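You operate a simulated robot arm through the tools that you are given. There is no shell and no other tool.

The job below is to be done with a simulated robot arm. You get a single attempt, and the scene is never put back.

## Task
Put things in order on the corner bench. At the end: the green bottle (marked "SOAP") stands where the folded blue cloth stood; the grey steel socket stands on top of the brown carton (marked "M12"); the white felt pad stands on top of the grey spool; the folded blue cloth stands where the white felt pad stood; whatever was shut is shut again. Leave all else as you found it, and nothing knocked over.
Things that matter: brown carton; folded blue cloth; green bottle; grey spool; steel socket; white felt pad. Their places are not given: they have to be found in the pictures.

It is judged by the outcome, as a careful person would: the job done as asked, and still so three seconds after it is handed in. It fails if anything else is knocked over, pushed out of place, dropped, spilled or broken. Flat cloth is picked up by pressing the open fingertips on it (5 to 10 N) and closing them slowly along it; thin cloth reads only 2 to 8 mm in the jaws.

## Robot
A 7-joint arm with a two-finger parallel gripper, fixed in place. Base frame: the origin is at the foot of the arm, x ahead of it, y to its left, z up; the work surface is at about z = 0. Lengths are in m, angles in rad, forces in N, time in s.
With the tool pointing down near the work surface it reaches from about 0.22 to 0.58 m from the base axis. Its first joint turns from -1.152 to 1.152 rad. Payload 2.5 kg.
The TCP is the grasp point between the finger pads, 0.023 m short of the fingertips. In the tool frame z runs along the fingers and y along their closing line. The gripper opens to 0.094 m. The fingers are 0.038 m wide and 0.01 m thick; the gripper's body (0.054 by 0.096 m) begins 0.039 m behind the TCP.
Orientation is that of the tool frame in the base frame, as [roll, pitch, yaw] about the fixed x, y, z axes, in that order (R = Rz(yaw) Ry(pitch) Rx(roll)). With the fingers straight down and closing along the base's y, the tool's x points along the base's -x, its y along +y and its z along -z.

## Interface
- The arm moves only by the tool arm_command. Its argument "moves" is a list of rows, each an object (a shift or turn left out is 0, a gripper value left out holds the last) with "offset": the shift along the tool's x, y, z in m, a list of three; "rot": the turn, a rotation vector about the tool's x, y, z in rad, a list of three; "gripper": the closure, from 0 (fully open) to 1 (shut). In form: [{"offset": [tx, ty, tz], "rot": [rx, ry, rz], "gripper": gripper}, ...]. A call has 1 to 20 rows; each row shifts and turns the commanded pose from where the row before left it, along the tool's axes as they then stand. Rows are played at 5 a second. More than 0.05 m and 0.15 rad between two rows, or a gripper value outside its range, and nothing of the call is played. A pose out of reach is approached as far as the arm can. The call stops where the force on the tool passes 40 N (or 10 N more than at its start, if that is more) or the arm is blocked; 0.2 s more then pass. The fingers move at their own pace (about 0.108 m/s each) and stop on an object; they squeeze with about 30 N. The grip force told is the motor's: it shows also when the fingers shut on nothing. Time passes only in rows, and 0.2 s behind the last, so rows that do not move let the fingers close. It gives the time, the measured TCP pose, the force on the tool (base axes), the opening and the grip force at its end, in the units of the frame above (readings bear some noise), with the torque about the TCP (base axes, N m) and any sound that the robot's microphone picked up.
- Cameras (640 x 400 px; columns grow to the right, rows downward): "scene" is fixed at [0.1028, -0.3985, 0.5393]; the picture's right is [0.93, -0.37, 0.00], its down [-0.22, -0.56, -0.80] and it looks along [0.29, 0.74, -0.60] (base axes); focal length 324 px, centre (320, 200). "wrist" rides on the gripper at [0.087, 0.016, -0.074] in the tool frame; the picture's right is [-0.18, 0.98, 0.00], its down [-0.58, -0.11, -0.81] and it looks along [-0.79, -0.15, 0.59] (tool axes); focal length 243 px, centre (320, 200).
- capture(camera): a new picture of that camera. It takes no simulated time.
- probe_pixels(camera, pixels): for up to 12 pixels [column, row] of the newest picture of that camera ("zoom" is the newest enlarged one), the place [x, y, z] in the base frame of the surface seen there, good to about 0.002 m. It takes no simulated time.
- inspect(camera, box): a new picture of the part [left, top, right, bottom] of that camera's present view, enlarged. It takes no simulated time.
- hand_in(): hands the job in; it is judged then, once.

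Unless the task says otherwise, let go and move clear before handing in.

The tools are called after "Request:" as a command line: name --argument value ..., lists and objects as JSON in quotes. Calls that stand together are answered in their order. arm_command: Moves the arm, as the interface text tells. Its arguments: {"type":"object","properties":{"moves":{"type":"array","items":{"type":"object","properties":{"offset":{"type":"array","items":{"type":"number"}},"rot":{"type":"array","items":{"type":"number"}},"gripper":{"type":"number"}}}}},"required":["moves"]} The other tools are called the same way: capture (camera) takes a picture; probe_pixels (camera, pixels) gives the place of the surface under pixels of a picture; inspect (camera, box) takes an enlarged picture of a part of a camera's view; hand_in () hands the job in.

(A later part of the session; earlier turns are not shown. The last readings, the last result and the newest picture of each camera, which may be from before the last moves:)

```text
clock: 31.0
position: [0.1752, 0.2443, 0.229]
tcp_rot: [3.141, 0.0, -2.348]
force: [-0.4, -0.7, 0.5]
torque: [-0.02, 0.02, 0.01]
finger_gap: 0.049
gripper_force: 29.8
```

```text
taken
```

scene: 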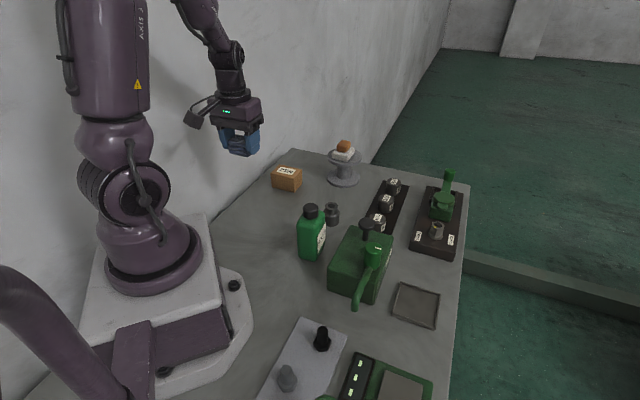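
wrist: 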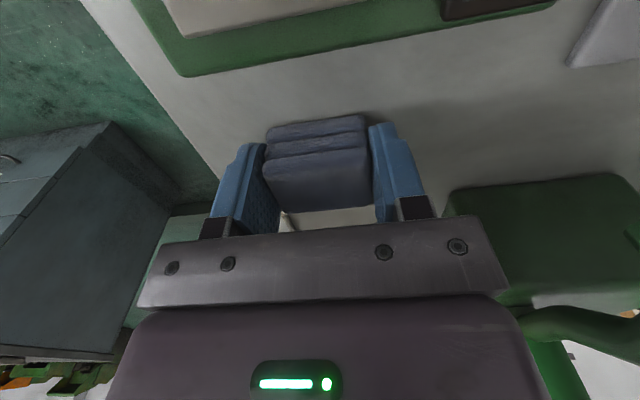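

Above the pad's old place with about 2 mm of correction needed. I'll lower the cloth to roughly 3 mm above the bench.

Request:
arm_command --moves '[{"offset": [-0.0018, -0.0003, 0.02], "gripper": 1.0}, {"offset": [0, 0, 0.035]}, {"offset": [0, 0, 0.04]}, {"offset": [0, 0, 0.04]}, {"offset": [0, 0, 0.03]}, {"offset": [0, 0, 0.018]}, {"offset": [0, 0, 0.01]}, {"offset": [0, 0, 0.004]}, {"offset": [0, 0, 0]}]'

Request:
arm_command --moves '[{"offset": [0, 0, 0]}]'

Request:
inspect --camera "scene" --box '[200, 160, 300, 240]'

```text
clock: 33.0
position: [0.1767, 0.2461, 0.0298]
tcp_rot: [-3.141, 0.003, -2.346]
force: [0.0, -0.5, -0.6]
torque: [-0.05, -0.01, -0.03]
finger_gap: 0.0492
gripper_force: 30.1
```

```text
clock: 33.4
position: [0.1757, 0.247, 0.0314]
tcp_rot: [3.141, 0.001, -2.348]
force: [0.2, 0.0, -0.4]
torque: [-0.01, -0.05, 0.0]
finger_gap: 0.049
gripper_force: 30.2
```

```text
5.00 times, centred on (250, 200) of scene
```

zoom: 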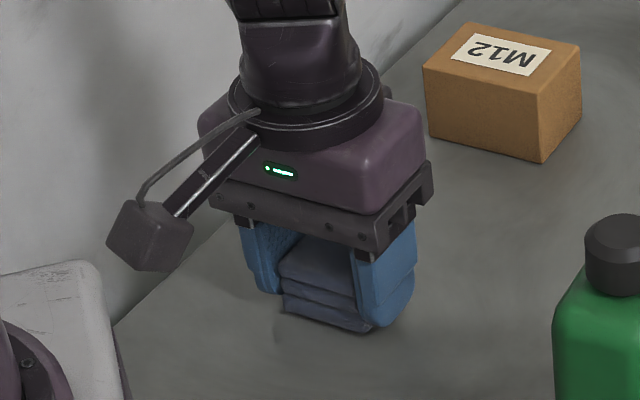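

Now at about (0.1762, 0.2465) with the cloth hovering 2–3 mm up. I'll make a tiny correction and lower in 1 mm steps.

Request:
arm_command --moves '[{"offset": [-0.001, -0.0015, 0.001], "gripper": 1.0}, {"offset": [0, 0, 0.001]}, {"offset": [0, 0, 0]}]'

Request:
arm_command --moves '[{"offset": [0, 0, 0.001], "gripper": 1.0}, {"offset": [0, 0, 0]}]'

```text
clock: 34.2
position: [0.1791, 0.2474, 0.0295]
tcp_rot: [3.141, 0.0, -2.348]
force: [0.0, -0.2, -0.3]
torque: [0.01, 0.02, 0.01]
finger_gap: 0.049
gripper_force: 30.3
```

```text
clock: 34.8
position: [0.1778, 0.2462, 0.0284]
tcp_rot: [-3.141, -0.001, -2.347]
force: [-0.8, -1.3, 2.5]
torque: [0.01, -0.01, 0.02]
finger_gap: 0.0491
gripper_force: 30.3
```

Force has risen to 2.5 N, which looks like first contact. One more millimetre to confirm.

Request:
arm_command --moves '[{"offset": [0, 0, 0.001], "gripper": 1.0}, {"offset": [0, 0, 0]}]'

```text
clock: 35.6
position: [0.1783, 0.2472, 0.0276]
tcp_rot: [-3.141, 0.002, -2.348]
force: [-1.7, -1.0, 9.6]
torque: [-0.04, 0.02, 0.01]
finger_gap: 0.0492
gripper_force: 30.0
stopped in row 2: the force on the tool passed its limit at 41 N (the readings are from after the stop); the commanded pose is now the measured one
```

The cloth is firmly on the bench at (0.178, 0.247). I'll open the fingers slowly to release it.

Request:
arm_command --moves '[{"gripper": 0.44}, {"gripper": 0.4}, {"gripper": 0.3}, {"gripper": 0.15}, {"gripper": 0.15}]'

Request:
inspect --camera "scene" --box '[200, 160, 300, 240]'

```text
clock: 36.8
position: [0.1794, 0.2464, 0.0287]
tcp_rot: [-3.141, 0.002, -2.347]
force: [-0.4, 0.5, 0.2]
torque: [0.01, -0.03, 0.01]
finger_gap: 0.08
gripper_force: 0.1
```

```text
5.00 times, centred on (250, 200) of scene
```

zoom: 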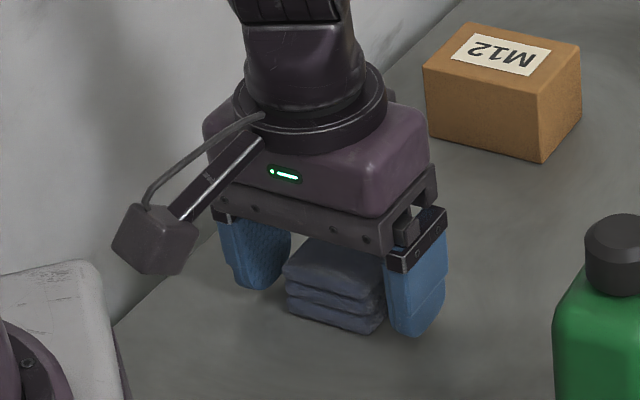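

The cloth stands free on the bench between the open fingers. I'll rise straight up and check it.

Request:
arm_command --moves '[{"offset": [0, 0, -0.015]}, {"offset": [0, 0, -0.03]}, {"offset": [0, 0, -0.04]}, {"offset": [0, 0, -0.045]}, {"offset": [0, 0, -0.045]}, {"offset": [0, 0, -0.03]}, {"offset": [0, 0, 0]}]'

Request:
inspect --camera "scene" --box '[230, 195, 290, 235]'

Request:
probe_pixels --camera "zoom" --pixels '[[240, 160], [300, 160], [200, 200], [260, 210], [260, 120], [320, 190], [160, 170], [250, 260], [330, 150], [180, 230], [240, 110], [300, 250]]'

Request:
capture --camera "wrist"

```text
clock: 38.4
position: [0.1757, 0.2456, 0.2338]
tcp_rot: [-3.141, 0.002, -2.346]
force: [0.2, 0.0, -0.1]
torque: [-0.02, 0.0, 0.0]
finger_gap: 0.0801
gripper_force: 0.1
```

```text
10.00 times, centred on (260, 215) of scene
```

zoom: 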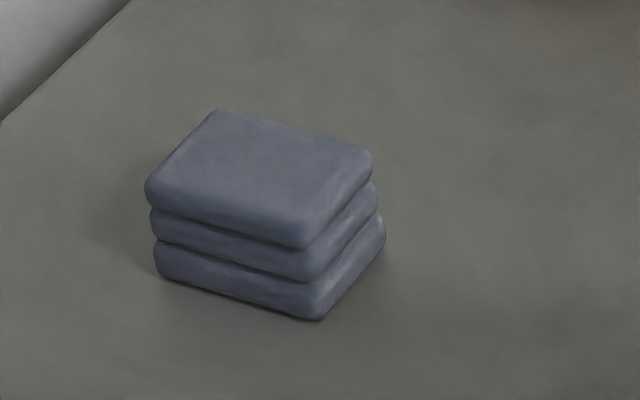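

```text
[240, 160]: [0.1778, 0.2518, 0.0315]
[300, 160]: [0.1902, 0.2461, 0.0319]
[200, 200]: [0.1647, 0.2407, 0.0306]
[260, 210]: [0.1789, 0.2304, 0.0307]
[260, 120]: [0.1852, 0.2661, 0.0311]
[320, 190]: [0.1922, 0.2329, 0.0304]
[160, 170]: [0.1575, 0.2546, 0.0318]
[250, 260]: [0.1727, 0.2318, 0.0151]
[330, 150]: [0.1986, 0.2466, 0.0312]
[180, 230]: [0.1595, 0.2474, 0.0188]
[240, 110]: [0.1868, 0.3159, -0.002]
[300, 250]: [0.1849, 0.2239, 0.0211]
```

```text
taken
```

wrist: 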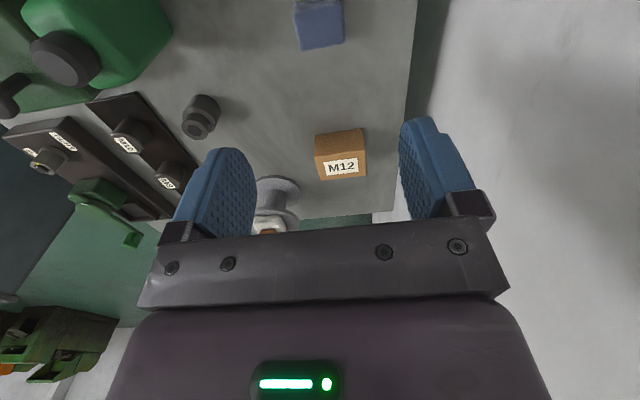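

The cloth stands at about (0.180, 0.247), where the pad stood, square and neat. Next I'll move high over the bottle near (0.2755, 0.0875) to measure it from above.

Request:
arm_command --moves '[{"offset": [0, 0, -0.03], "gripper": 0.15}, {"offset": [0.00872, -0.03634, 0]}, {"offset": [0.00872, -0.03634, 0]}, {"offset": [0.00872, -0.03634, 0]}, {"offset": [0.00872, -0.03634, 0]}, {"offset": [0.00872, -0.03634, 0]}, {"offset": [0, 0, 0]}, {"offset": [0, 0, 0]}]'

Request:
capture --camera "wrist"

Request:
inspect --camera "scene" --box '[285, 190, 365, 270]'

Request:
probe_pixels --camera "zoom" --pixels '[[230, 200], [200, 200], [260, 200], [230, 300], [200, 300], [260, 300], [300, 200], [318, 200], [290, 240], [310, 240], [190, 250], [275, 250]]'

```text
clock: 40.2
position: [0.2754, 0.0868, 0.2614]
tcp_rot: [3.141, 0.002, -2.347]
force: [-1.5, -0.3, -1.1]
torque: [0.02, -0.01, 0.0]
finger_gap: 0.0799
gripper_force: 0.1
```

```text
taken
```

wrist: 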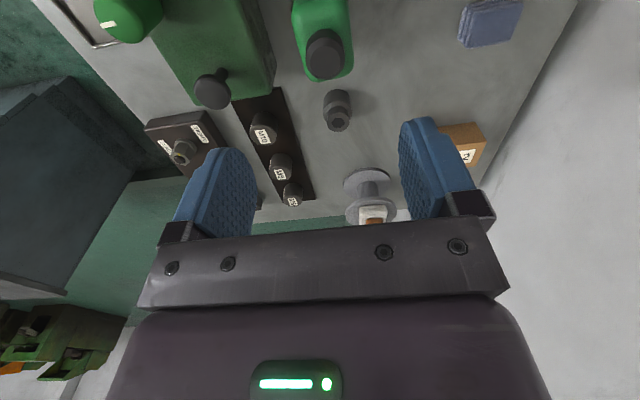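

```text
5.00 times, centred on (325, 230) of scene
```

zoom: 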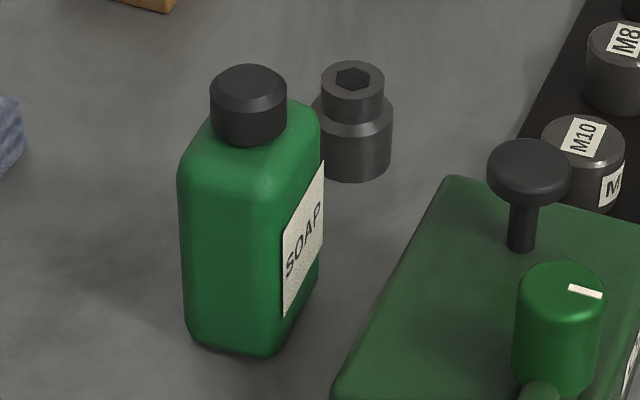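

```text
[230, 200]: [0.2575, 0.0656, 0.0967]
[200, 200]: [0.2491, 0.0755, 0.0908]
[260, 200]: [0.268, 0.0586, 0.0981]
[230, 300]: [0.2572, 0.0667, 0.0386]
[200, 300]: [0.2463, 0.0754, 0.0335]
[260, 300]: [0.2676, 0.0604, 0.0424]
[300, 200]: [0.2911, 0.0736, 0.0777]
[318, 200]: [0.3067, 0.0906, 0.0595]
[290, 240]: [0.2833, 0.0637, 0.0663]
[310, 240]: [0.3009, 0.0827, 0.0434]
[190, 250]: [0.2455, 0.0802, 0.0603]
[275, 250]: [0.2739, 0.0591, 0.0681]
```

The bottle's label face runs at about 49° and it is roughly 0.043 thick across it. I'll refine the centre from the wrist view, where the cap shows at (325,55).

Request:
inspect --camera "wrist" --box '[270, 0, 380, 90]'

Request:
probe_pixels --camera "wrist" --pixels '[[325, 60], [312, 58], [340, 55], [325, 48], [326, 72], [300, 10], [346, 10], [300, 60], [351, 60], [325, 10], [352, 72], [306, 78]]'

```text
4.44 times, centred on (325, 45) of wrist
```

zoom: 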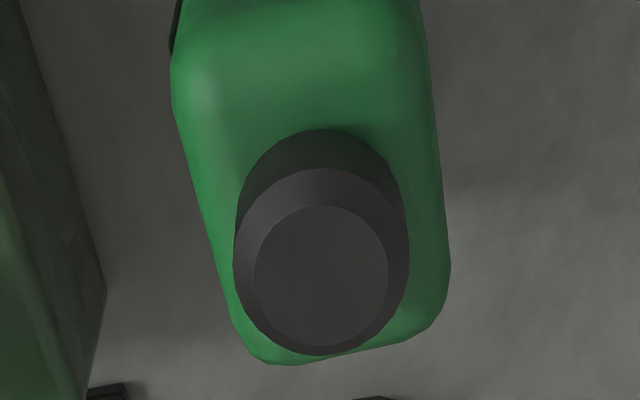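

```text
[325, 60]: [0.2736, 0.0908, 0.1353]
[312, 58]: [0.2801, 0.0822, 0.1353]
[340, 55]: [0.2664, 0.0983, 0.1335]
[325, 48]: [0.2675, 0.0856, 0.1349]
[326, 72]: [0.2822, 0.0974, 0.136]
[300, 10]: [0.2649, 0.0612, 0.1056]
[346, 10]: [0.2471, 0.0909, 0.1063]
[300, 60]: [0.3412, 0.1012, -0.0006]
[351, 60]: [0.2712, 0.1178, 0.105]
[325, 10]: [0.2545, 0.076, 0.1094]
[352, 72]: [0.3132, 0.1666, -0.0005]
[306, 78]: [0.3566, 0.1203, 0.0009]
```

The bottle centre comes out at about (0.2755, 0.089) with the cap top at z≈0.135. I'll turn 0.06 to match it and descend to TCP z ≈ 0.14, then check before going lower.

Request:
arm_command --moves '[{"rot": [0, 0, -0.06], "gripper": 0.1}, {"offset": [-0.0016, 0.0013, 0.03]}, {"offset": [0, 0, 0.04]}, {"offset": [0, 0, 0.03]}, {"offset": [0, 0, 0.02]}, {"offset": [0, 0, 0]}]'

Request:
inspect --camera "scene" --box '[265, 160, 385, 280]'

Request:
capture --camera "wrist"

```text
clock: 41.6
position: [0.2806, 0.0906, 0.1414]
tcp_rot: [-3.139, 0.002, -2.288]
force: [0.0, -0.8, -0.5]
torque: [-0.01, 0.04, 0.02]
finger_gap: 0.0846
gripper_force: 0.1
```

```text
3.33 times, centred on (325, 220) of scene
```

zoom: 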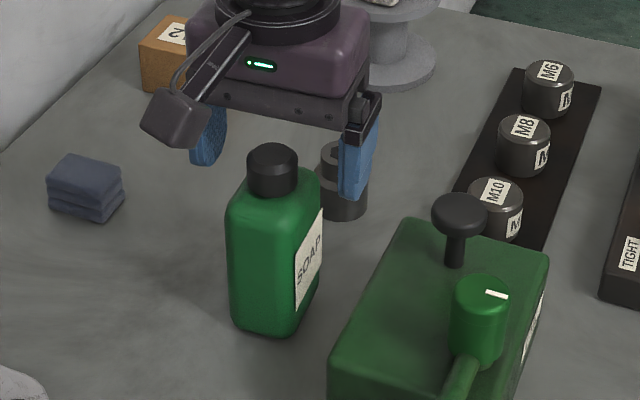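

```text
taken
```

wrist: 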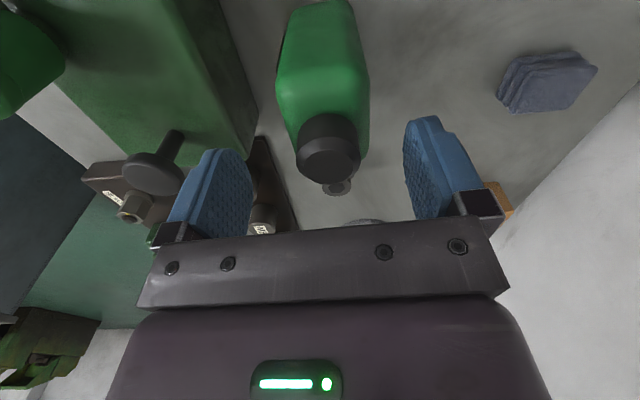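

The fingers straddle the cap, but the x reading is a few millimetres off. I'll take more readings without moving to average out the noise.

Request:
arm_command --moves '[{"offset": [0, 0, 0]}]'

Request:
arm_command --moves '[{"offset": [0, 0, 0]}]'

Request:
probe_pixels --camera "wrist" --pixels '[[330, 160], [310, 163], [352, 155], [330, 145], [332, 178], [281, 80], [367, 80], [325, 60], [370, 110], [280, 60], [318, 5], [366, 140]]'

```text
clock: 42.0
position: [0.2805, 0.0905, 0.1415]
tcp_rot: [-3.14, 0.002, -2.286]
force: [0.6, -0.1, -0.1]
torque: [0.01, -0.03, -0.01]
finger_gap: 0.0846
gripper_force: 0.0
```

```text
clock: 42.4
position: [0.2799, 0.0906, 0.1422]
tcp_rot: [-3.14, 0.001, -2.286]
force: [-0.1, 0.9, -0.2]
torque: [-0.01, 0.0, 0.01]
finger_gap: 0.0845
gripper_force: 0.0
```

```text
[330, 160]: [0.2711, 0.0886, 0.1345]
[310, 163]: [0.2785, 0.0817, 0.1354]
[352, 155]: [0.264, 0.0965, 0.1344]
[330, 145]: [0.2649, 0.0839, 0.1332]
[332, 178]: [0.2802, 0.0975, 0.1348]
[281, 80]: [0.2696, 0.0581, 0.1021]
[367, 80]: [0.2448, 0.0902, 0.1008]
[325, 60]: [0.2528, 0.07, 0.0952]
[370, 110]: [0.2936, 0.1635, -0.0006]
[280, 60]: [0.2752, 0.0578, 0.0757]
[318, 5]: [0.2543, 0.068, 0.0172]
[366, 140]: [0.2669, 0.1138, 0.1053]
```

Readings settle at about (0.2803, 0.0906), while the wrist view puts the cap centre a few mm toward -x. I'll enlarge the wrist view for an accurate offset.

Request:
inspect --camera "wrist" --box '[266, 100, 394, 200]'

Request:
probe_pixels --camera "zoom" --pixels '[[320, 300], [240, 300], [400, 300], [320, 240], [320, 360], [225, 320], [425, 270], [330, 390], [280, 300], [360, 300], [500, 150], [160, 150]]'

```text
4.00 times, centred on (330, 150) of wrist
```

zoom: 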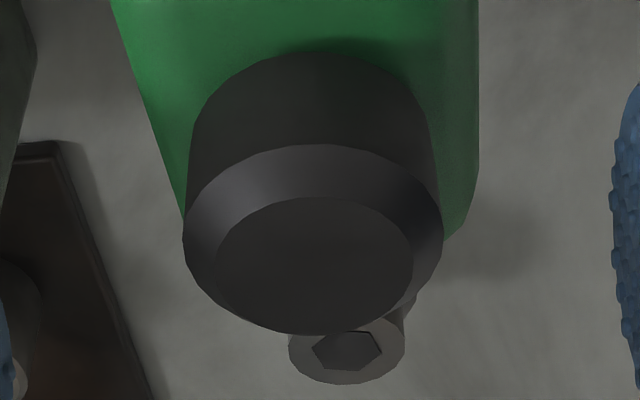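

```text
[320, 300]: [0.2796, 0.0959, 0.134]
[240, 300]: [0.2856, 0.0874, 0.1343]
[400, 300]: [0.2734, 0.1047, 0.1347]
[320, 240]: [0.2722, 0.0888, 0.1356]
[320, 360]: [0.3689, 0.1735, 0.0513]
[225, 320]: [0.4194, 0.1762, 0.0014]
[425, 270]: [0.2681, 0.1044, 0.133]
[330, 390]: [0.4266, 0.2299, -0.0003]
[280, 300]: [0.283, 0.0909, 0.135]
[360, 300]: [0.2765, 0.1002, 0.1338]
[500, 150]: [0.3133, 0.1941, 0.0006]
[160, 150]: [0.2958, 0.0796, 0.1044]
```

The cap's top-disc centre is at wrist pixel (328.7,166.3), which means the TCP must shift about (+0.0038, +0.0048) in tool x,y. I'll apply that and lower to TCP z ≈ 0.102.

Request:
arm_command --moves '[{"offset": [0.0038, 0.0048, 0], "gripper": 0.1}, {"offset": [0, 0, 0]}, {"offset": [0, 0, 0.015]}, {"offset": [0, 0, 0.015]}, {"offset": [0, 0, 0.0095]}, {"offset": [0, 0, 0]}]'

Request:
arm_command --moves '[{"offset": [0, 0, 0]}]'

Request:
capture --camera "wrist"

Request:
inspect --camera "scene" --box '[265, 160, 385, 280]'

```text
clock: 43.8
position: [0.2722, 0.0914, 0.1027]
tcp_rot: [-3.139, 0.002, -2.288]
force: [-0.9, 0.1, 0.3]
torque: [-0.03, 0.0, -0.03]
finger_gap: 0.0849
gripper_force: 0.1
```

```text
clock: 44.2
position: [0.2717, 0.0916, 0.1039]
tcp_rot: [-3.14, 0.001, -2.288]
force: [-0.2, -1.0, -0.2]
torque: [0.02, -0.02, 0.0]
finger_gap: 0.0844
gripper_force: 0.2
```

```text
taken
```

wrist: 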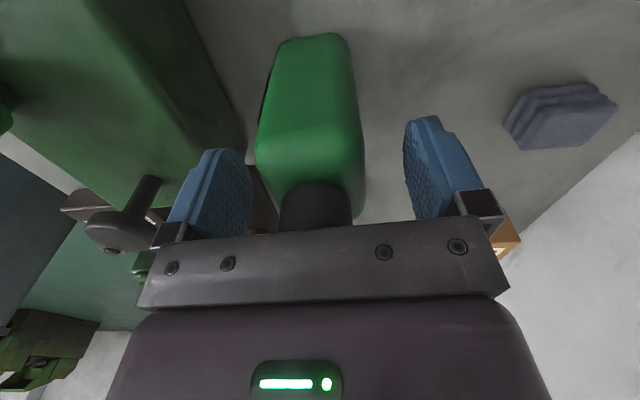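

```text
3.33 times, centred on (325, 220) of scene
```

zoom: 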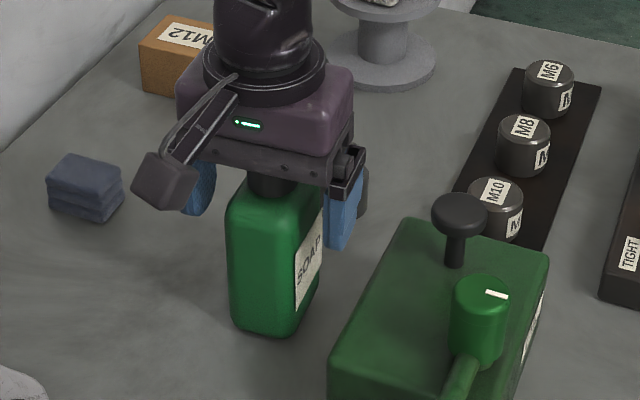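

The bottle is centred between the fingers to within about 2 mm, with palm clearance over the cap. I'll lower 3 mm more and close slowly.

Request:
arm_command --moves '[{"offset": [0, 0, 0.003], "gripper": 0.1}, {"gripper": 0.3}, {"gripper": 0.42}, {"gripper": 0.5}, {"gripper": 0.56}, {"gripper": 0.7}, {"gripper": 1.0}, {"gripper": 1.0}, {"gripper": 1.0}]'

Request:
inspect --camera "scene" --box '[265, 160, 385, 280]'

```text
clock: 46.2
position: [0.2721, 0.0891, 0.0998]
tcp_rot: [-3.141, 0.002, -2.287]
force: [0.8, -0.1, 0.9]
torque: [0.03, -0.08, -0.05]
finger_gap: 0.0477
gripper_force: 29.9
```

```text
3.33 times, centred on (325, 220) of scene
```

zoom: 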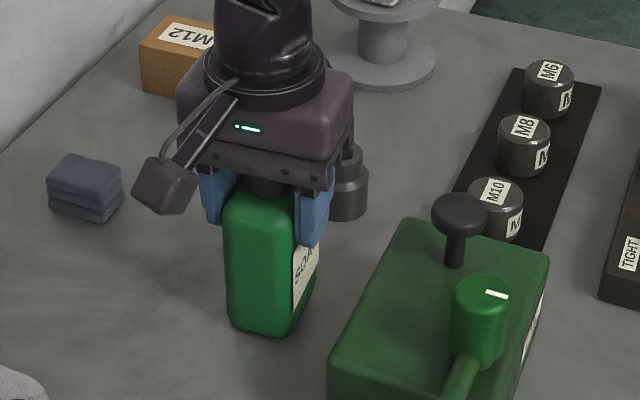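

Bottle gripped at gap 0.0477 with 30 N. I'll lift it straight up high enough to clear the machine.

Request:
arm_command --moves '[{"offset": [0, 0, -0.005], "gripper": 1.0}, {"offset": [0, 0, -0.015]}, {"offset": [0, 0, -0.025]}, {"offset": [0, 0, -0.03]}, {"offset": [0, 0, -0.03]}, {"offset": [0, 0, -0.03]}, {"offset": [0, 0, -0.03]}, {"offset": [0, 0, -0.02]}, {"offset": [0, 0, -0.01]}, {"offset": [0, 0, 0]}]'

Request:
capture --camera "scene"

```text
clock: 48.4
position: [0.2704, 0.0924, 0.295]
tcp_rot: [-3.141, 0.002, -2.285]
force: [-0.2, -0.8, -2.9]
torque: [-0.01, 0.04, -0.03]
finger_gap: 0.0478
gripper_force: 30.1
```

```text
taken
```

scene: 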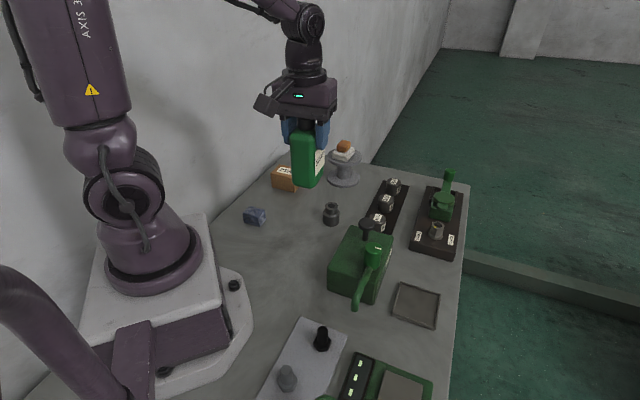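

The bottle is held upright with its base at about z 0.19. I'll carry it over the machine to above the cloth's old place at (0.356, -0.181).

Request:
arm_command --moves '[{"offset": [0.00749, -0.01215, 0], "gripper": 1.0}, {"offset": [0.01497, -0.0243, 0]}, {"offset": [0.01497, -0.0243, 0]}, {"offset": [0.01497, -0.0243, 0]}, {"offset": [0.01497, -0.0243, 0]}, {"offset": [0.01497, -0.0243, 0]}, {"offset": [0.01497, -0.0243, 0]}, {"offset": [0.01497, -0.0243, 0]}, {"offset": [0.01497, -0.0243, 0]}, {"offset": [0.01497, -0.0243, 0]}, {"offset": [0.00749, -0.01215, 0]}, {"offset": [0, 0, 0]}, {"offset": [0, 0, 0]}]'

Request:
arm_command --moves '[{"offset": [0, 0, 0]}]'

Request:
capture --camera "scene"

```text
clock: 51.2
position: [0.3547, -0.1813, 0.2959]
tcp_rot: [3.141, 0.002, -2.286]
force: [0.1, -0.2, -2.6]
torque: [-0.02, 0.02, 0.01]
finger_gap: 0.0478
gripper_force: 30.1
```

```text
clock: 51.6
position: [0.355, -0.1813, 0.2959]
tcp_rot: [-3.141, 0.002, -2.286]
force: [0.1, 0.8, -2.4]
torque: [-0.06, -0.03, 0.0]
finger_gap: 0.0478
gripper_force: 29.6
```

```text
taken
```

scene: 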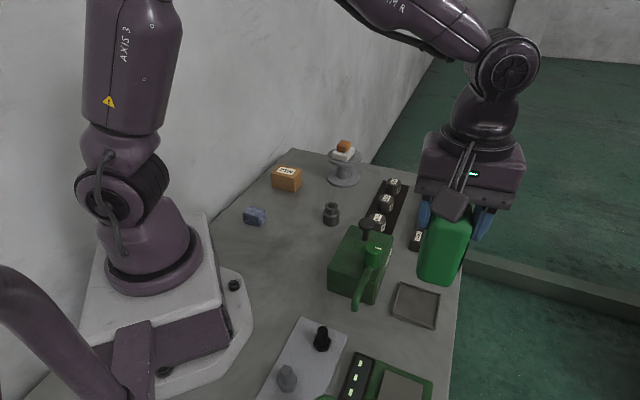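

The arm is over the target at (0.355, -0.181), with the bottle hanging plumb. I'll lower it to a few millimetres above the bench.

Request:
arm_command --moves '[{"offset": [0, 0, 0.015], "gripper": 1.0}, {"offset": [0, 0, 0.03]}, {"offset": [0, 0, 0.03]}, {"offset": [0, 0, 0.03]}, {"offset": [0, 0, 0.03]}, {"offset": [0, 0, 0.025]}, {"offset": [0, 0, 0.015]}, {"offset": [0, 0, 0.01]}, {"offset": [0, 0, 0.005]}, {"offset": [0, 0, 0]}]'

Request:
arm_command --moves '[{"offset": [0, 0, 0]}]'

Request:
inspect --camera "scene" --box '[330, 230, 490, 390]'

```text
clock: 53.8
position: [0.3563, -0.1806, 0.1058]
tcp_rot: [-3.139, 0.003, -2.288]
force: [0.6, -0.7, -2.6]
torque: [-0.02, -0.04, -0.04]
finger_gap: 0.048
gripper_force: 29.8
```

```text
clock: 54.2
position: [0.3558, -0.1808, 0.1044]
tcp_rot: [-3.141, 0.002, -2.286]
force: [-1.0, 0.0, -2.1]
torque: [-0.03, 0.02, 0.0]
finger_gap: 0.0481
gripper_force: 29.7
```

```text
2.50 times, centred on (410, 310) of scene
```

zoom: 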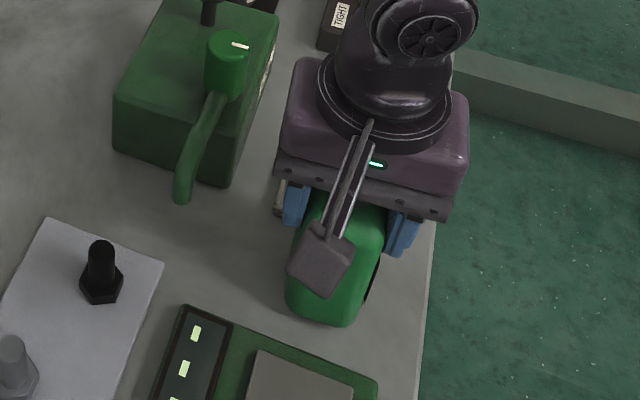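

The TCP is at (0.356, -0.181, 0.105), with contact expected near 0.100. I'll step down the last few millimetres.

Request:
arm_command --moves '[{"offset": [0, 0, 0.001], "gripper": 1.0}, {"offset": [0, 0, 0.001]}, {"offset": [0, 0, 0.001]}, {"offset": [0, 0, 0]}]'

Request:
arm_command --moves '[{"offset": [0, 0, 0.001], "gripper": 1.0}, {"offset": [0, 0, 0]}]'

Request:
arm_command --moves '[{"offset": [0, 0, 0.0008], "gripper": 1.0}, {"offset": [0, 0, 0]}]'

```text
clock: 55.2
position: [0.3561, -0.1818, 0.1024]
tcp_rot: [-3.139, 0.001, -2.287]
force: [0.2, -0.4, -3.5]
torque: [0.0, 0.0, -0.01]
finger_gap: 0.0479
gripper_force: 30.2
```

```text
clock: 55.8
position: [0.3568, -0.1813, 0.102]
tcp_rot: [3.141, 0.002, -2.288]
force: [0.3, 0.2, -2.3]
torque: [-0.03, 0.02, -0.01]
finger_gap: 0.0479
gripper_force: 30.0
```

```text
clock: 56.4
position: [0.3546, -0.1808, 0.1007]
tcp_rot: [-3.141, 0.001, -2.287]
force: [0.3, -0.7, -3.2]
torque: [-0.02, 0.02, -0.03]
finger_gap: 0.0477
gripper_force: 29.8
```

The force still shows only the bottle's weight (about -3 N), so it hasn't touched down. I'll continue in sub-millimetre steps.

Request:
arm_command --moves '[{"offset": [0, 0, 0.0008], "gripper": 1.0}, {"offset": [0, 0, 0]}]'

Request:
arm_command --moves '[{"offset": [0, 0, 0.0006], "gripper": 1.0}, {"offset": [0, 0, 0]}]'

```text
clock: 57.0
position: [0.3557, -0.1819, 0.101]
tcp_rot: [-3.141, 0.002, -2.286]
force: [-4.7, 1.5, 11.5]
torque: [0.56, 0.2, 0.15]
finger_gap: 0.0479
gripper_force: 29.7
```

```text
clock: 57.6
position: [0.3568, -0.1819, 0.1004]
tcp_rot: [-3.139, 0.001, -2.286]
force: [-8.6, 3.0, 29.6]
torque: [0.37, 0.44, 0.04]
finger_gap: 0.0479
gripper_force: 29.5
```

The bottle has touched down and is pressed at about 30 N. I'll back off 0.8 mm to relax it, then open the fingers slowly.

Request:
arm_command --moves '[{"offset": [0, 0, -0.0008], "gripper": 1.0}, {"offset": [0, 0, 0], "gripper": 1.0}]'

Request:
arm_command --moves '[{"gripper": 0.47}, {"gripper": 0.42}, {"gripper": 0.35}, {"gripper": 0.2}, {"gripper": 0.12}, {"gripper": 0.12}]'

Request:
inspect --camera "scene" --box '[330, 230, 490, 390]'

Request:
capture --camera "wrist"

```text
clock: 58.2
position: [0.3569, -0.1813, 0.0986]
tcp_rot: [-3.137, 0.003, -2.287]
force: [-2.9, 1.0, 19.7]
torque: [0.04, 0.18, -0.01]
finger_gap: 0.0478
gripper_force: 29.9
```

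```text
clock: 59.6
position: [0.3553, -0.1811, 0.0994]
tcp_rot: [-3.138, 0.002, -2.286]
force: [-0.2, -0.2, 0.1]
torque: [0.01, -0.04, -0.01]
finger_gap: 0.0826
gripper_force: 0.0
```

```text
2.50 times, centred on (410, 310) of scene
```

zoom: 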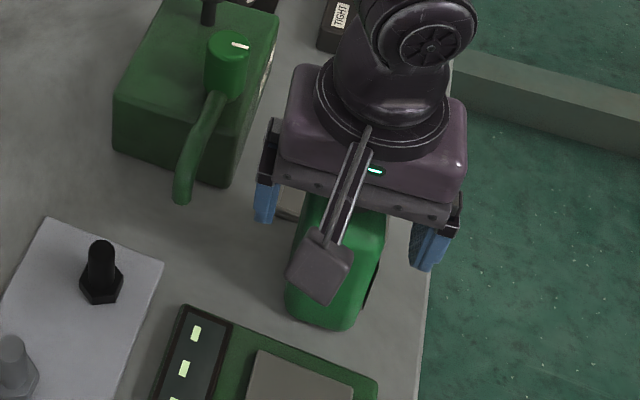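

```text
taken
```

wrist: 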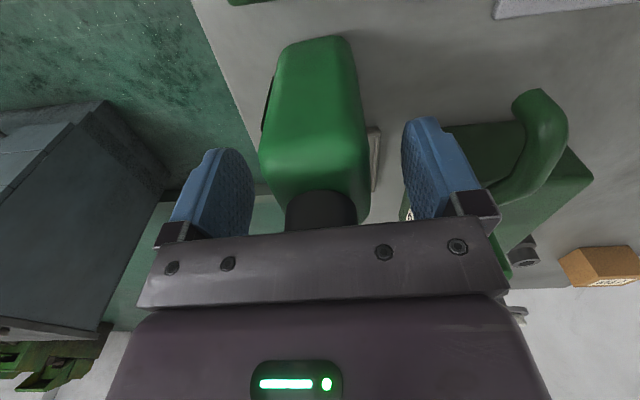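

The bottle stands free with about 18 mm of gap on each side. I'll rise straight up and look.

Request:
arm_command --moves '[{"offset": [0, 0, -0.01], "gripper": 0.12}, {"offset": [0, 0, -0.025]}, {"offset": [0, 0, -0.035]}, {"offset": [0, 0, -0.04]}, {"offset": [0, 0, -0.04]}, {"offset": [0, 0, -0.02]}, {"offset": [0, 0, 0]}]'

Request:
capture --camera "scene"

Request:
inspect --camera "scene" --box '[365, 270, 465, 370]'

```text
clock: 61.2
position: [0.3557, -0.1817, 0.2701]
tcp_rot: [3.141, 0.002, -2.286]
force: [0.0, -0.7, -0.1]
torque: [0.02, 0.0, 0.02]
finger_gap: 0.0828
gripper_force: 0.2
```

```text
taken
```

scene: 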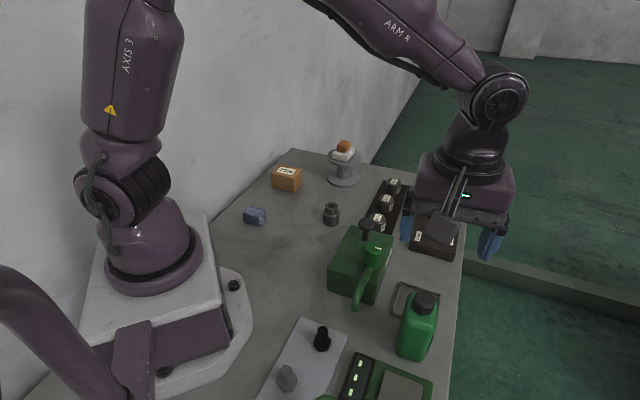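

```text
4.00 times, centred on (415, 320) of scene
```

zoom: 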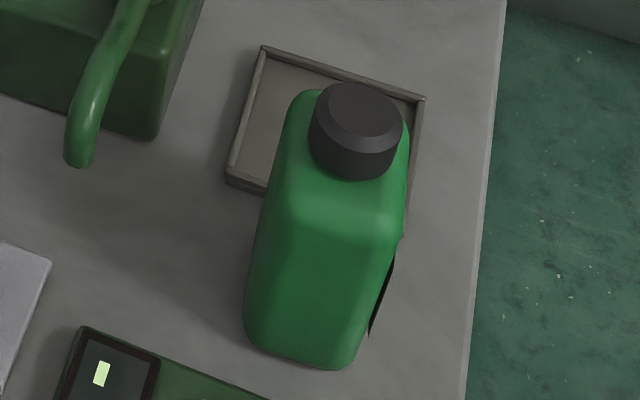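

The bottle stands upright next to the tray. I'll probe its cap and body to confirm the location.

Request:
probe_pixels --camera "zoom" --pixels '[[360, 108], [325, 120], [397, 120], [360, 130], [290, 260], [300, 340], [250, 320], [350, 362], [385, 240], [330, 200]]'

Request:
inspect --camera "scene" --box '[310, 190, 350, 230]'

Request:
probe_pixels --camera "zoom" --pixels '[[320, 170], [270, 170], [370, 170], [320, 145], [320, 205], [250, 240], [390, 240], [320, 260], [320, 290], [320, 345], [260, 330], [380, 330]]'

```text
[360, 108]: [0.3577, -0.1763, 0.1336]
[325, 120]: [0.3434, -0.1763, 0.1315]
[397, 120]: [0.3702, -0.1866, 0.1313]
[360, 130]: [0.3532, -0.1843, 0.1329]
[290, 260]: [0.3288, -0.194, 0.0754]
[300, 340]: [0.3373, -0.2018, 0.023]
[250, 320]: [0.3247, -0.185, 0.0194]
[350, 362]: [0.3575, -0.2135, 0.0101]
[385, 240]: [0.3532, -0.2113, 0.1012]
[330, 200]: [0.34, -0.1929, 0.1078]
```

```text
10.00 times, centred on (330, 210) of scene
```

zoom: 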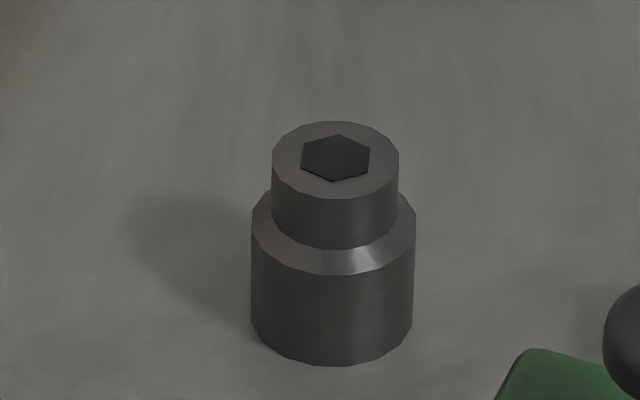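

```text
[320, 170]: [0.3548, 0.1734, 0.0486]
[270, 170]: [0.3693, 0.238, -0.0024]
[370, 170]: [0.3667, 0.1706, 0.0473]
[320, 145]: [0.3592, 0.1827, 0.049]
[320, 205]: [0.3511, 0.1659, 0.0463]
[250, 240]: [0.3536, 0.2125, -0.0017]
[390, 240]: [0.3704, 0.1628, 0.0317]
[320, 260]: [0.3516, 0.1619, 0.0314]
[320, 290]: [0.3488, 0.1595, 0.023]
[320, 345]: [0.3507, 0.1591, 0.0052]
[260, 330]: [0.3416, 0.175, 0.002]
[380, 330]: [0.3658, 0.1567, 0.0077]
```

The bottle's cap centre is at about (0.356, -0.180), right where the cloth was. Next I'll move high to above the socket, near (0.360, 0.1765).

Request:
arm_command --moves '[{"offset": [-0.03032, 0.02576, 0], "gripper": 0.12}, {"offset": [-0.03032, 0.02576, 0]}, {"offset": [-0.03032, 0.02576, 0]}, {"offset": [-0.03032, 0.02576, 0]}, {"offset": [-0.03032, 0.02576, 0]}, {"offset": [-0.03032, 0.02576, 0]}, {"offset": [-0.03032, 0.02576, 0]}, {"offset": [-0.03032, 0.02576, 0]}, {"offset": [-0.03032, 0.02576, 0]}, {"offset": [0, 0, 0.04]}, {"offset": [0, 0, 0.04]}, {"offset": [0, 0, 0]}, {"offset": [0, 0, 0]}]'

Request:
arm_command --moves '[{"offset": [0, 0, 0]}]'

Request:
capture --camera "wrist"

Request:
capture --camera "scene"

```text
clock: 64.0
position: [0.3591, 0.1754, 0.1895]
tcp_rot: [-3.14, 0.001, -2.286]
force: [0.2, 0.5, 0.4]
torque: [-0.03, 0.03, -0.03]
finger_gap: 0.0829
gripper_force: 0.1
```

```text
clock: 64.4
position: [0.3583, 0.1749, 0.1908]
tcp_rot: [-3.141, 0.002, -2.285]
force: [-0.2, 0.2, -0.4]
torque: [-0.02, 0.01, 0.0]
finger_gap: 0.0829
gripper_force: 0.0
```

```text
taken
```

wrist: 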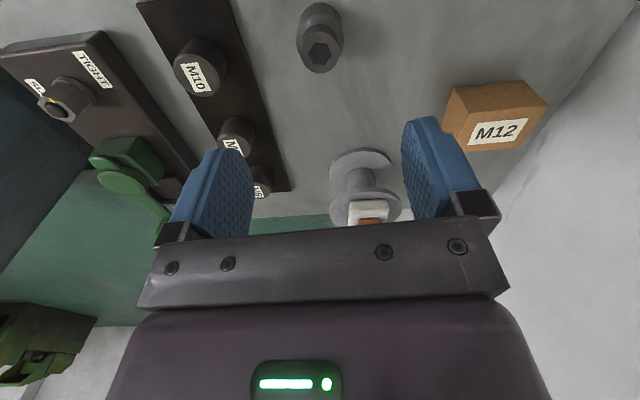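

```text
taken
```

scene: 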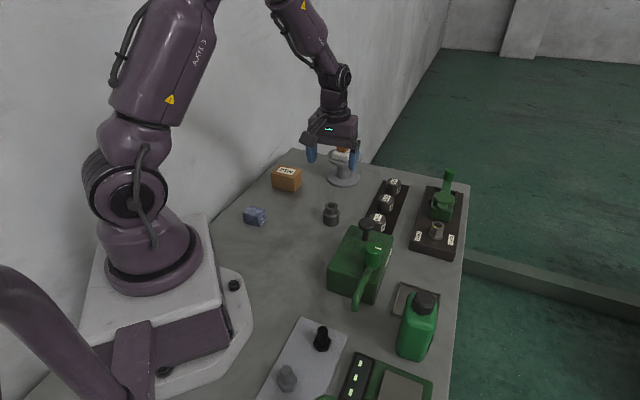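

The socket's hex end shows at wrist (320,55), near the expected aim point (320,50). I'll enlarge it and probe.

Request:
inspect --camera "wrist" --box '[280, 0, 360, 80]'

Request:
probe_pixels --camera "zoom" --pixels '[[320, 240], [280, 260], [370, 255], [320, 320], [290, 200], [350, 200], [320, 270], [240, 130], [400, 130], [320, 100], [320, 60], [320, 340]]'

```text
5.00 times, centred on (320, 40) of wrist
```

zoom: 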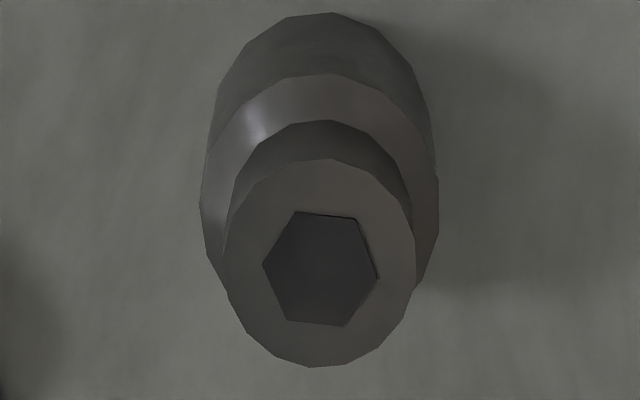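

```text
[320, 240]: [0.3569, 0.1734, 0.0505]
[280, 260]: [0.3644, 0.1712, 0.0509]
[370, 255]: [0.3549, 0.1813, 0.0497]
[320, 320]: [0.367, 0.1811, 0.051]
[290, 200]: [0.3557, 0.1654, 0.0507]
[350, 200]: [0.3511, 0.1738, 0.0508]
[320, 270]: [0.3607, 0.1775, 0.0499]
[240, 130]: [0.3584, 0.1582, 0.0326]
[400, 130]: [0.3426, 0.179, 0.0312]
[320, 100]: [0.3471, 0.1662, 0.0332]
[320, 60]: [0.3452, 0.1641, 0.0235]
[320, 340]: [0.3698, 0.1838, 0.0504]
```

The socket centre is at (0.360, 0.1767), about 2 mm from the TCP. I'll correct, descend to just above it, and recheck the alignment.

Request:
arm_command --moves '[{"offset": [-0.0017, 0, 0.03], "gripper": 0.2}, {"offset": [0, 0, 0.04]}, {"offset": [0, 0, 0.03]}, {"offset": [0, 0, 0.005]}, {"offset": [0, 0, 0]}]'

Request:
arm_command --moves '[{"offset": [0, 0, 0]}]'

Request:
inspect --camera "wrist" --box '[240, 80, 400, 180]'

Request:
probe_pixels --camera "zoom" --pixels '[[320, 200], [320, 240], [320, 280], [280, 240], [360, 240], [320, 160]]'

```text
clock: 65.6
position: [0.3611, 0.1768, 0.0849]
tcp_rot: [-3.14, 0.001, -2.287]
force: [-0.1, 0.0, 0.5]
torque: [0.0, 0.02, 0.01]
finger_gap: 0.0755
gripper_force: 0.1
```

```text
clock: 66.0
position: [0.3598, 0.1766, 0.0842]
tcp_rot: [3.142, 0.002, -2.286]
force: [-0.2, 0.0, -0.3]
torque: [0.04, 0.01, 0.01]
finger_gap: 0.0752
gripper_force: 0.1
```

```text
4.00 times, centred on (320, 130) of wrist
```

zoom: 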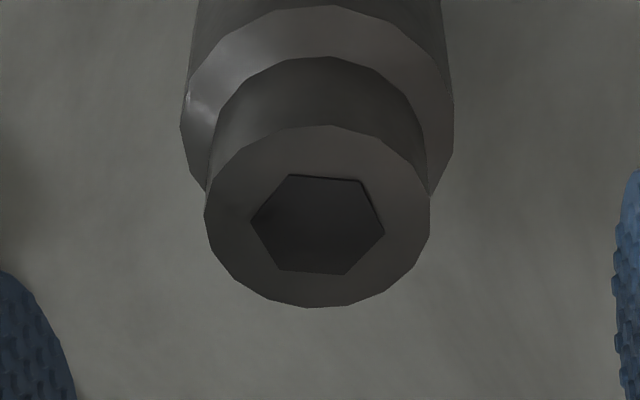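

```text
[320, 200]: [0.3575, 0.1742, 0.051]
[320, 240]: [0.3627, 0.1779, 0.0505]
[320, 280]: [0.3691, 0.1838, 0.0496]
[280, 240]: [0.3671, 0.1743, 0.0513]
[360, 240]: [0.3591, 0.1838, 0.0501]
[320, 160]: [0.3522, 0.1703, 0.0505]
```

The socket's top disc centre maps to (0.3597, 0.176), and the TCP is within 1 mm of it. I'll lower to TCP z≈0.031 and close on the lower barrel.

Request:
arm_command --moves '[{"offset": [0, 0, 0.02], "gripper": 0.2}, {"offset": [0, 0, 0.02]}, {"offset": [0, 0, 0.0135]}, {"offset": [0, 0, 0]}]'

Request:
arm_command --moves '[{"gripper": 0.4}, {"gripper": 0.5}, {"gripper": 0.57}, {"gripper": 0.7}, {"gripper": 1.0}, {"gripper": 1.0}, {"gripper": 1.0}]'

Request:
inspect --camera "scene" --box '[280, 150, 380, 240]'

```text
clock: 67.0
position: [0.3609, 0.1795, 0.0311]
tcp_rot: [-3.14, 0.002, -2.287]
force: [1.1, 0.2, -0.3]
torque: [0.01, 0.02, 0.02]
finger_gap: 0.0753
gripper_force: 0.1
```

```text
clock: 68.6
position: [0.3612, 0.1791, 0.0304]
tcp_rot: [-3.138, 0.002, -2.286]
force: [0.2, 0.0, 0.6]
torque: [0.01, 0.01, -0.01]
finger_gap: 0.0409
gripper_force: 30.4
```

```text
4.44 times, centred on (330, 195) of scene
```

zoom: 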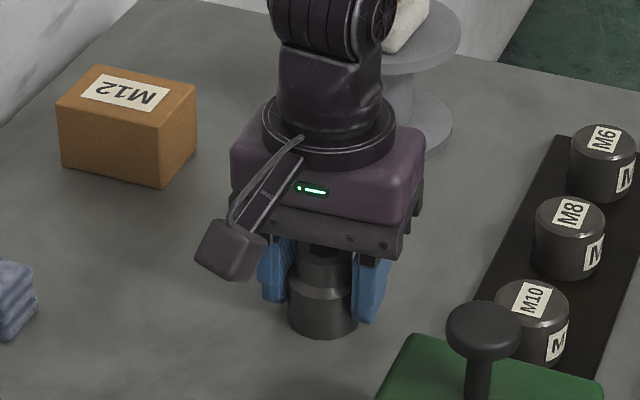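

The socket is held at gap 0.041 with 30 N. I'll lift it straight up and check.

Request:
arm_command --moves '[{"offset": [0, 0, -0.01], "gripper": 1.0}, {"offset": [0, 0, -0.025]}, {"offset": [0, 0, -0.03]}, {"offset": [0, 0, -0.03]}, {"offset": [0, 0, -0.025]}, {"offset": [0, 0, -0.01]}, {"offset": [0, 0, 0]}]'

Request:
inspect --camera "scene" --box '[260, 110, 400, 230]'

Request:
capture --camera "wrist"

```text
clock: 70.2
position: [0.3598, 0.1765, 0.1634]
tcp_rot: [-3.14, 0.0, -2.286]
force: [-0.2, -0.4, -1.3]
torque: [0.0, 0.0, 0.01]
finger_gap: 0.0408
gripper_force: 29.6
```

```text
3.33 times, centred on (330, 170) of scene
```

zoom: 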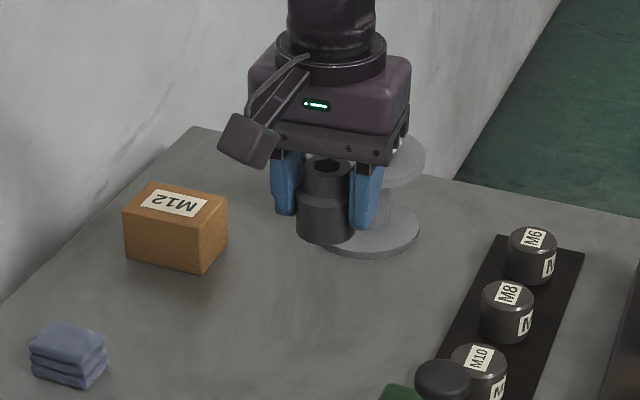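

```text
taken
```

wrist: 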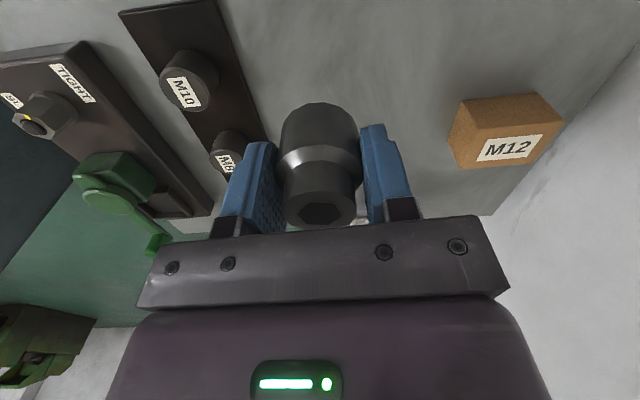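

The socket hangs level in the fingers. I'll enlarge the wrist view to find its centre relative to the TCP, since the carton top leaves only a few millimetres of margin.

Request:
inspect --camera "wrist" --box '[256, 150, 384, 230]'

Request:
probe_pixels --camera "zoom" --pixels '[[320, 220], [320, 260], [320, 300], [250, 300], [400, 300], [320, 340], [200, 290], [440, 280], [320, 370], [320, 140], [250, 340], [400, 340]]'

```text
5.00 times, centred on (320, 190) of wrist
```

zoom: 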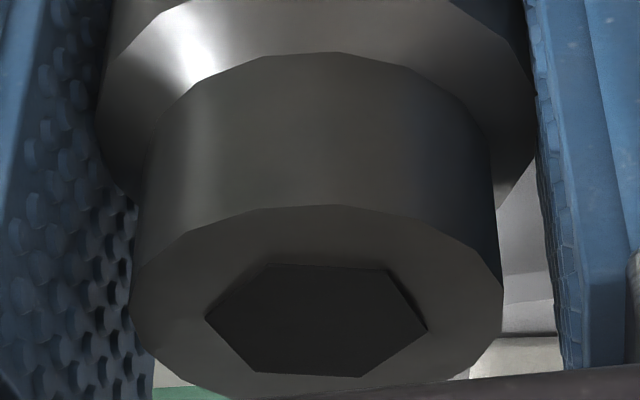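

```text
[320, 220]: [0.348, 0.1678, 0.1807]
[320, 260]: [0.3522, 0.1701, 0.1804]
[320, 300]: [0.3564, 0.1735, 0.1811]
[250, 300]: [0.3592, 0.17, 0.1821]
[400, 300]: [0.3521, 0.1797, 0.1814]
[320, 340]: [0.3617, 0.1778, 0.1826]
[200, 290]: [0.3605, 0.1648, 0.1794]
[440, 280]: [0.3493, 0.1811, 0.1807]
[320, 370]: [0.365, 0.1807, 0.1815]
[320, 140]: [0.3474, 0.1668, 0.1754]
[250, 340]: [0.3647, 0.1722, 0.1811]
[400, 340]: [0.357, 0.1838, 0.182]
```

The socket centre is about 2.5 mm along tool +x from the TCP. I'll carry it to put that centre over the carton's middle at (0.305, 0.373), staying at z 0.163.

Request:
arm_command --moves '[{"offset": [-0.0082, 0.01217, 0], "gripper": 1.0}, {"offset": [-0.01639, 0.02433, 0]}, {"offset": [-0.01639, 0.02433, 0]}, {"offset": [-0.01639, 0.02433, 0]}, {"offset": [-0.01639, 0.02433, 0]}, {"offset": [-0.01639, 0.02433, 0]}, {"offset": [-0.01639, 0.02433, 0]}, {"offset": [-0.0082, 0.01217, 0]}, {"offset": [0, 0, 0]}, {"offset": [0, 0, 0]}]'

Request:
arm_command --moves '[{"offset": [0, 0, 0]}]'

Request:
capture --camera "wrist"

Request:
inspect --camera "scene" --box '[240, 110, 340, 200]'

```text
clock: 72.4
position: [0.3065, 0.3754, 0.1635]
tcp_rot: [-3.14, 0.002, -2.287]
force: [0.2, -0.6, -0.6]
torque: [0.0, 0.02, -0.01]
finger_gap: 0.0411
gripper_force: 29.8
```

```text
clock: 72.8
position: [0.3057, 0.3748, 0.1629]
tcp_rot: [-3.141, 0.003, -2.287]
force: [1.1, 0.2, -1.8]
torque: [0.01, 0.0, 0.0]
finger_gap: 0.0408
gripper_force: 30.5
```

```text
taken
```

wrist: 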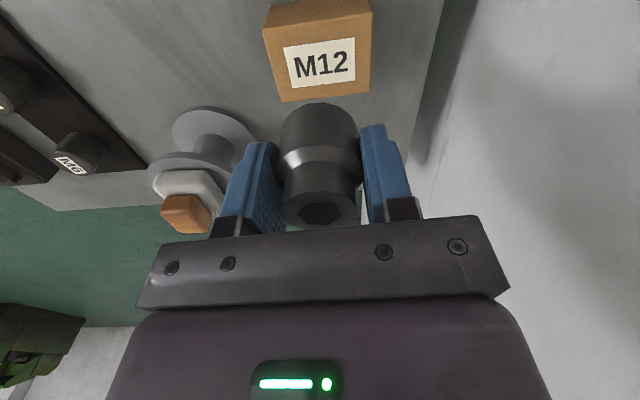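

```text
4.44 times, centred on (290, 155) of scene
```

zoom: 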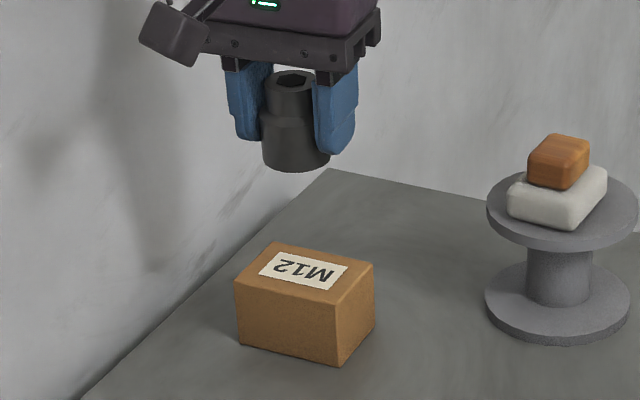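

The socket is above the carton region. I'll probe the carton top's corners in the wrist view to cross-check its centre.

Request:
inspect --camera "wrist" --box '[250, 0, 390, 110]'

Request:
probe_pixels --camera "wrist" --pixels '[[283, 97], [368, 89], [368, 18], [268, 40], [320, 64], [320, 95], [276, 70], [369, 60], [320, 27], [266, 32], [340, 20], [300, 30]]'

```text
3.64 times, centred on (320, 55) of wrist
```

zoom: 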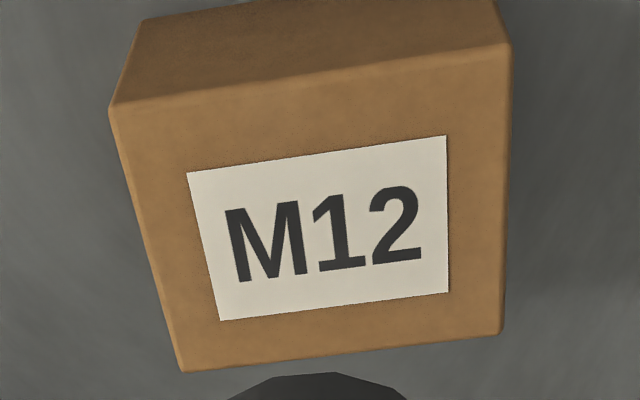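

```text
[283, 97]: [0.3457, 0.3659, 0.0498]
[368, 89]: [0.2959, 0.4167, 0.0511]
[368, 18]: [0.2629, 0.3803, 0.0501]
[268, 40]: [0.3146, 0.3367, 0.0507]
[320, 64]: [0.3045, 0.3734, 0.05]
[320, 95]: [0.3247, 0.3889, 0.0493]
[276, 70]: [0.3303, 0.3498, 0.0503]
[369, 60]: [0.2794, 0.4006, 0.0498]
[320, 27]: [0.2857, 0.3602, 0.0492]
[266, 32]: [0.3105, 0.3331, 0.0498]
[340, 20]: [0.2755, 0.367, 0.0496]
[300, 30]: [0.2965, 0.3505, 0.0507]
```

The carton centre is (0.3045, 0.3735), top z≈0.050, and the socket centre is within a millimetre of it. I'll lower to about 5 mm above the carton.

Request:
arm_command --moves '[{"offset": [0, 0, 0.015], "gripper": 1.0}, {"offset": [0, 0, 0.025]}, {"offset": [0, 0, 0.02]}, {"offset": [0, 0, 0.01]}, {"offset": [0, 0, 0.005]}, {"offset": [0, 0, 0]}]'

Request:
arm_command --moves '[{"offset": [0, 0, 0]}]'

Request:
inspect --camera "scene" --box '[250, 130, 320, 200]'

Request:
capture --camera "wrist"

```text
clock: 74.2
position: [0.3087, 0.3759, 0.0865]
tcp_rot: [-3.141, 0.003, -2.287]
force: [0.2, -0.6, -1.3]
torque: [-0.01, -0.01, -0.01]
finger_gap: 0.0405
gripper_force: 29.7
```

```text
clock: 74.6
position: [0.3082, 0.376, 0.0864]
tcp_rot: [-3.14, 0.002, -2.287]
force: [0.3, -0.4, -1.2]
torque: [0.01, 0.0, -0.01]
finger_gap: 0.041
gripper_force: 30.2
```

```text
5.71 times, centred on (285, 165) of scene
```

zoom: 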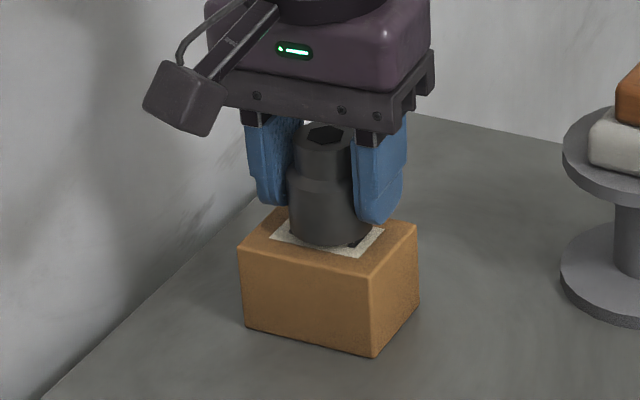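

```text
taken
```

wrist: 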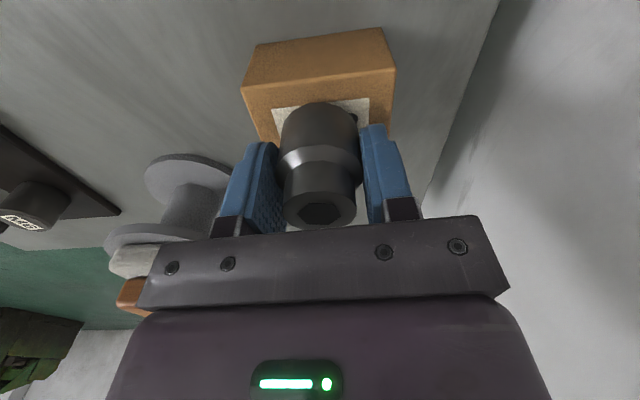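

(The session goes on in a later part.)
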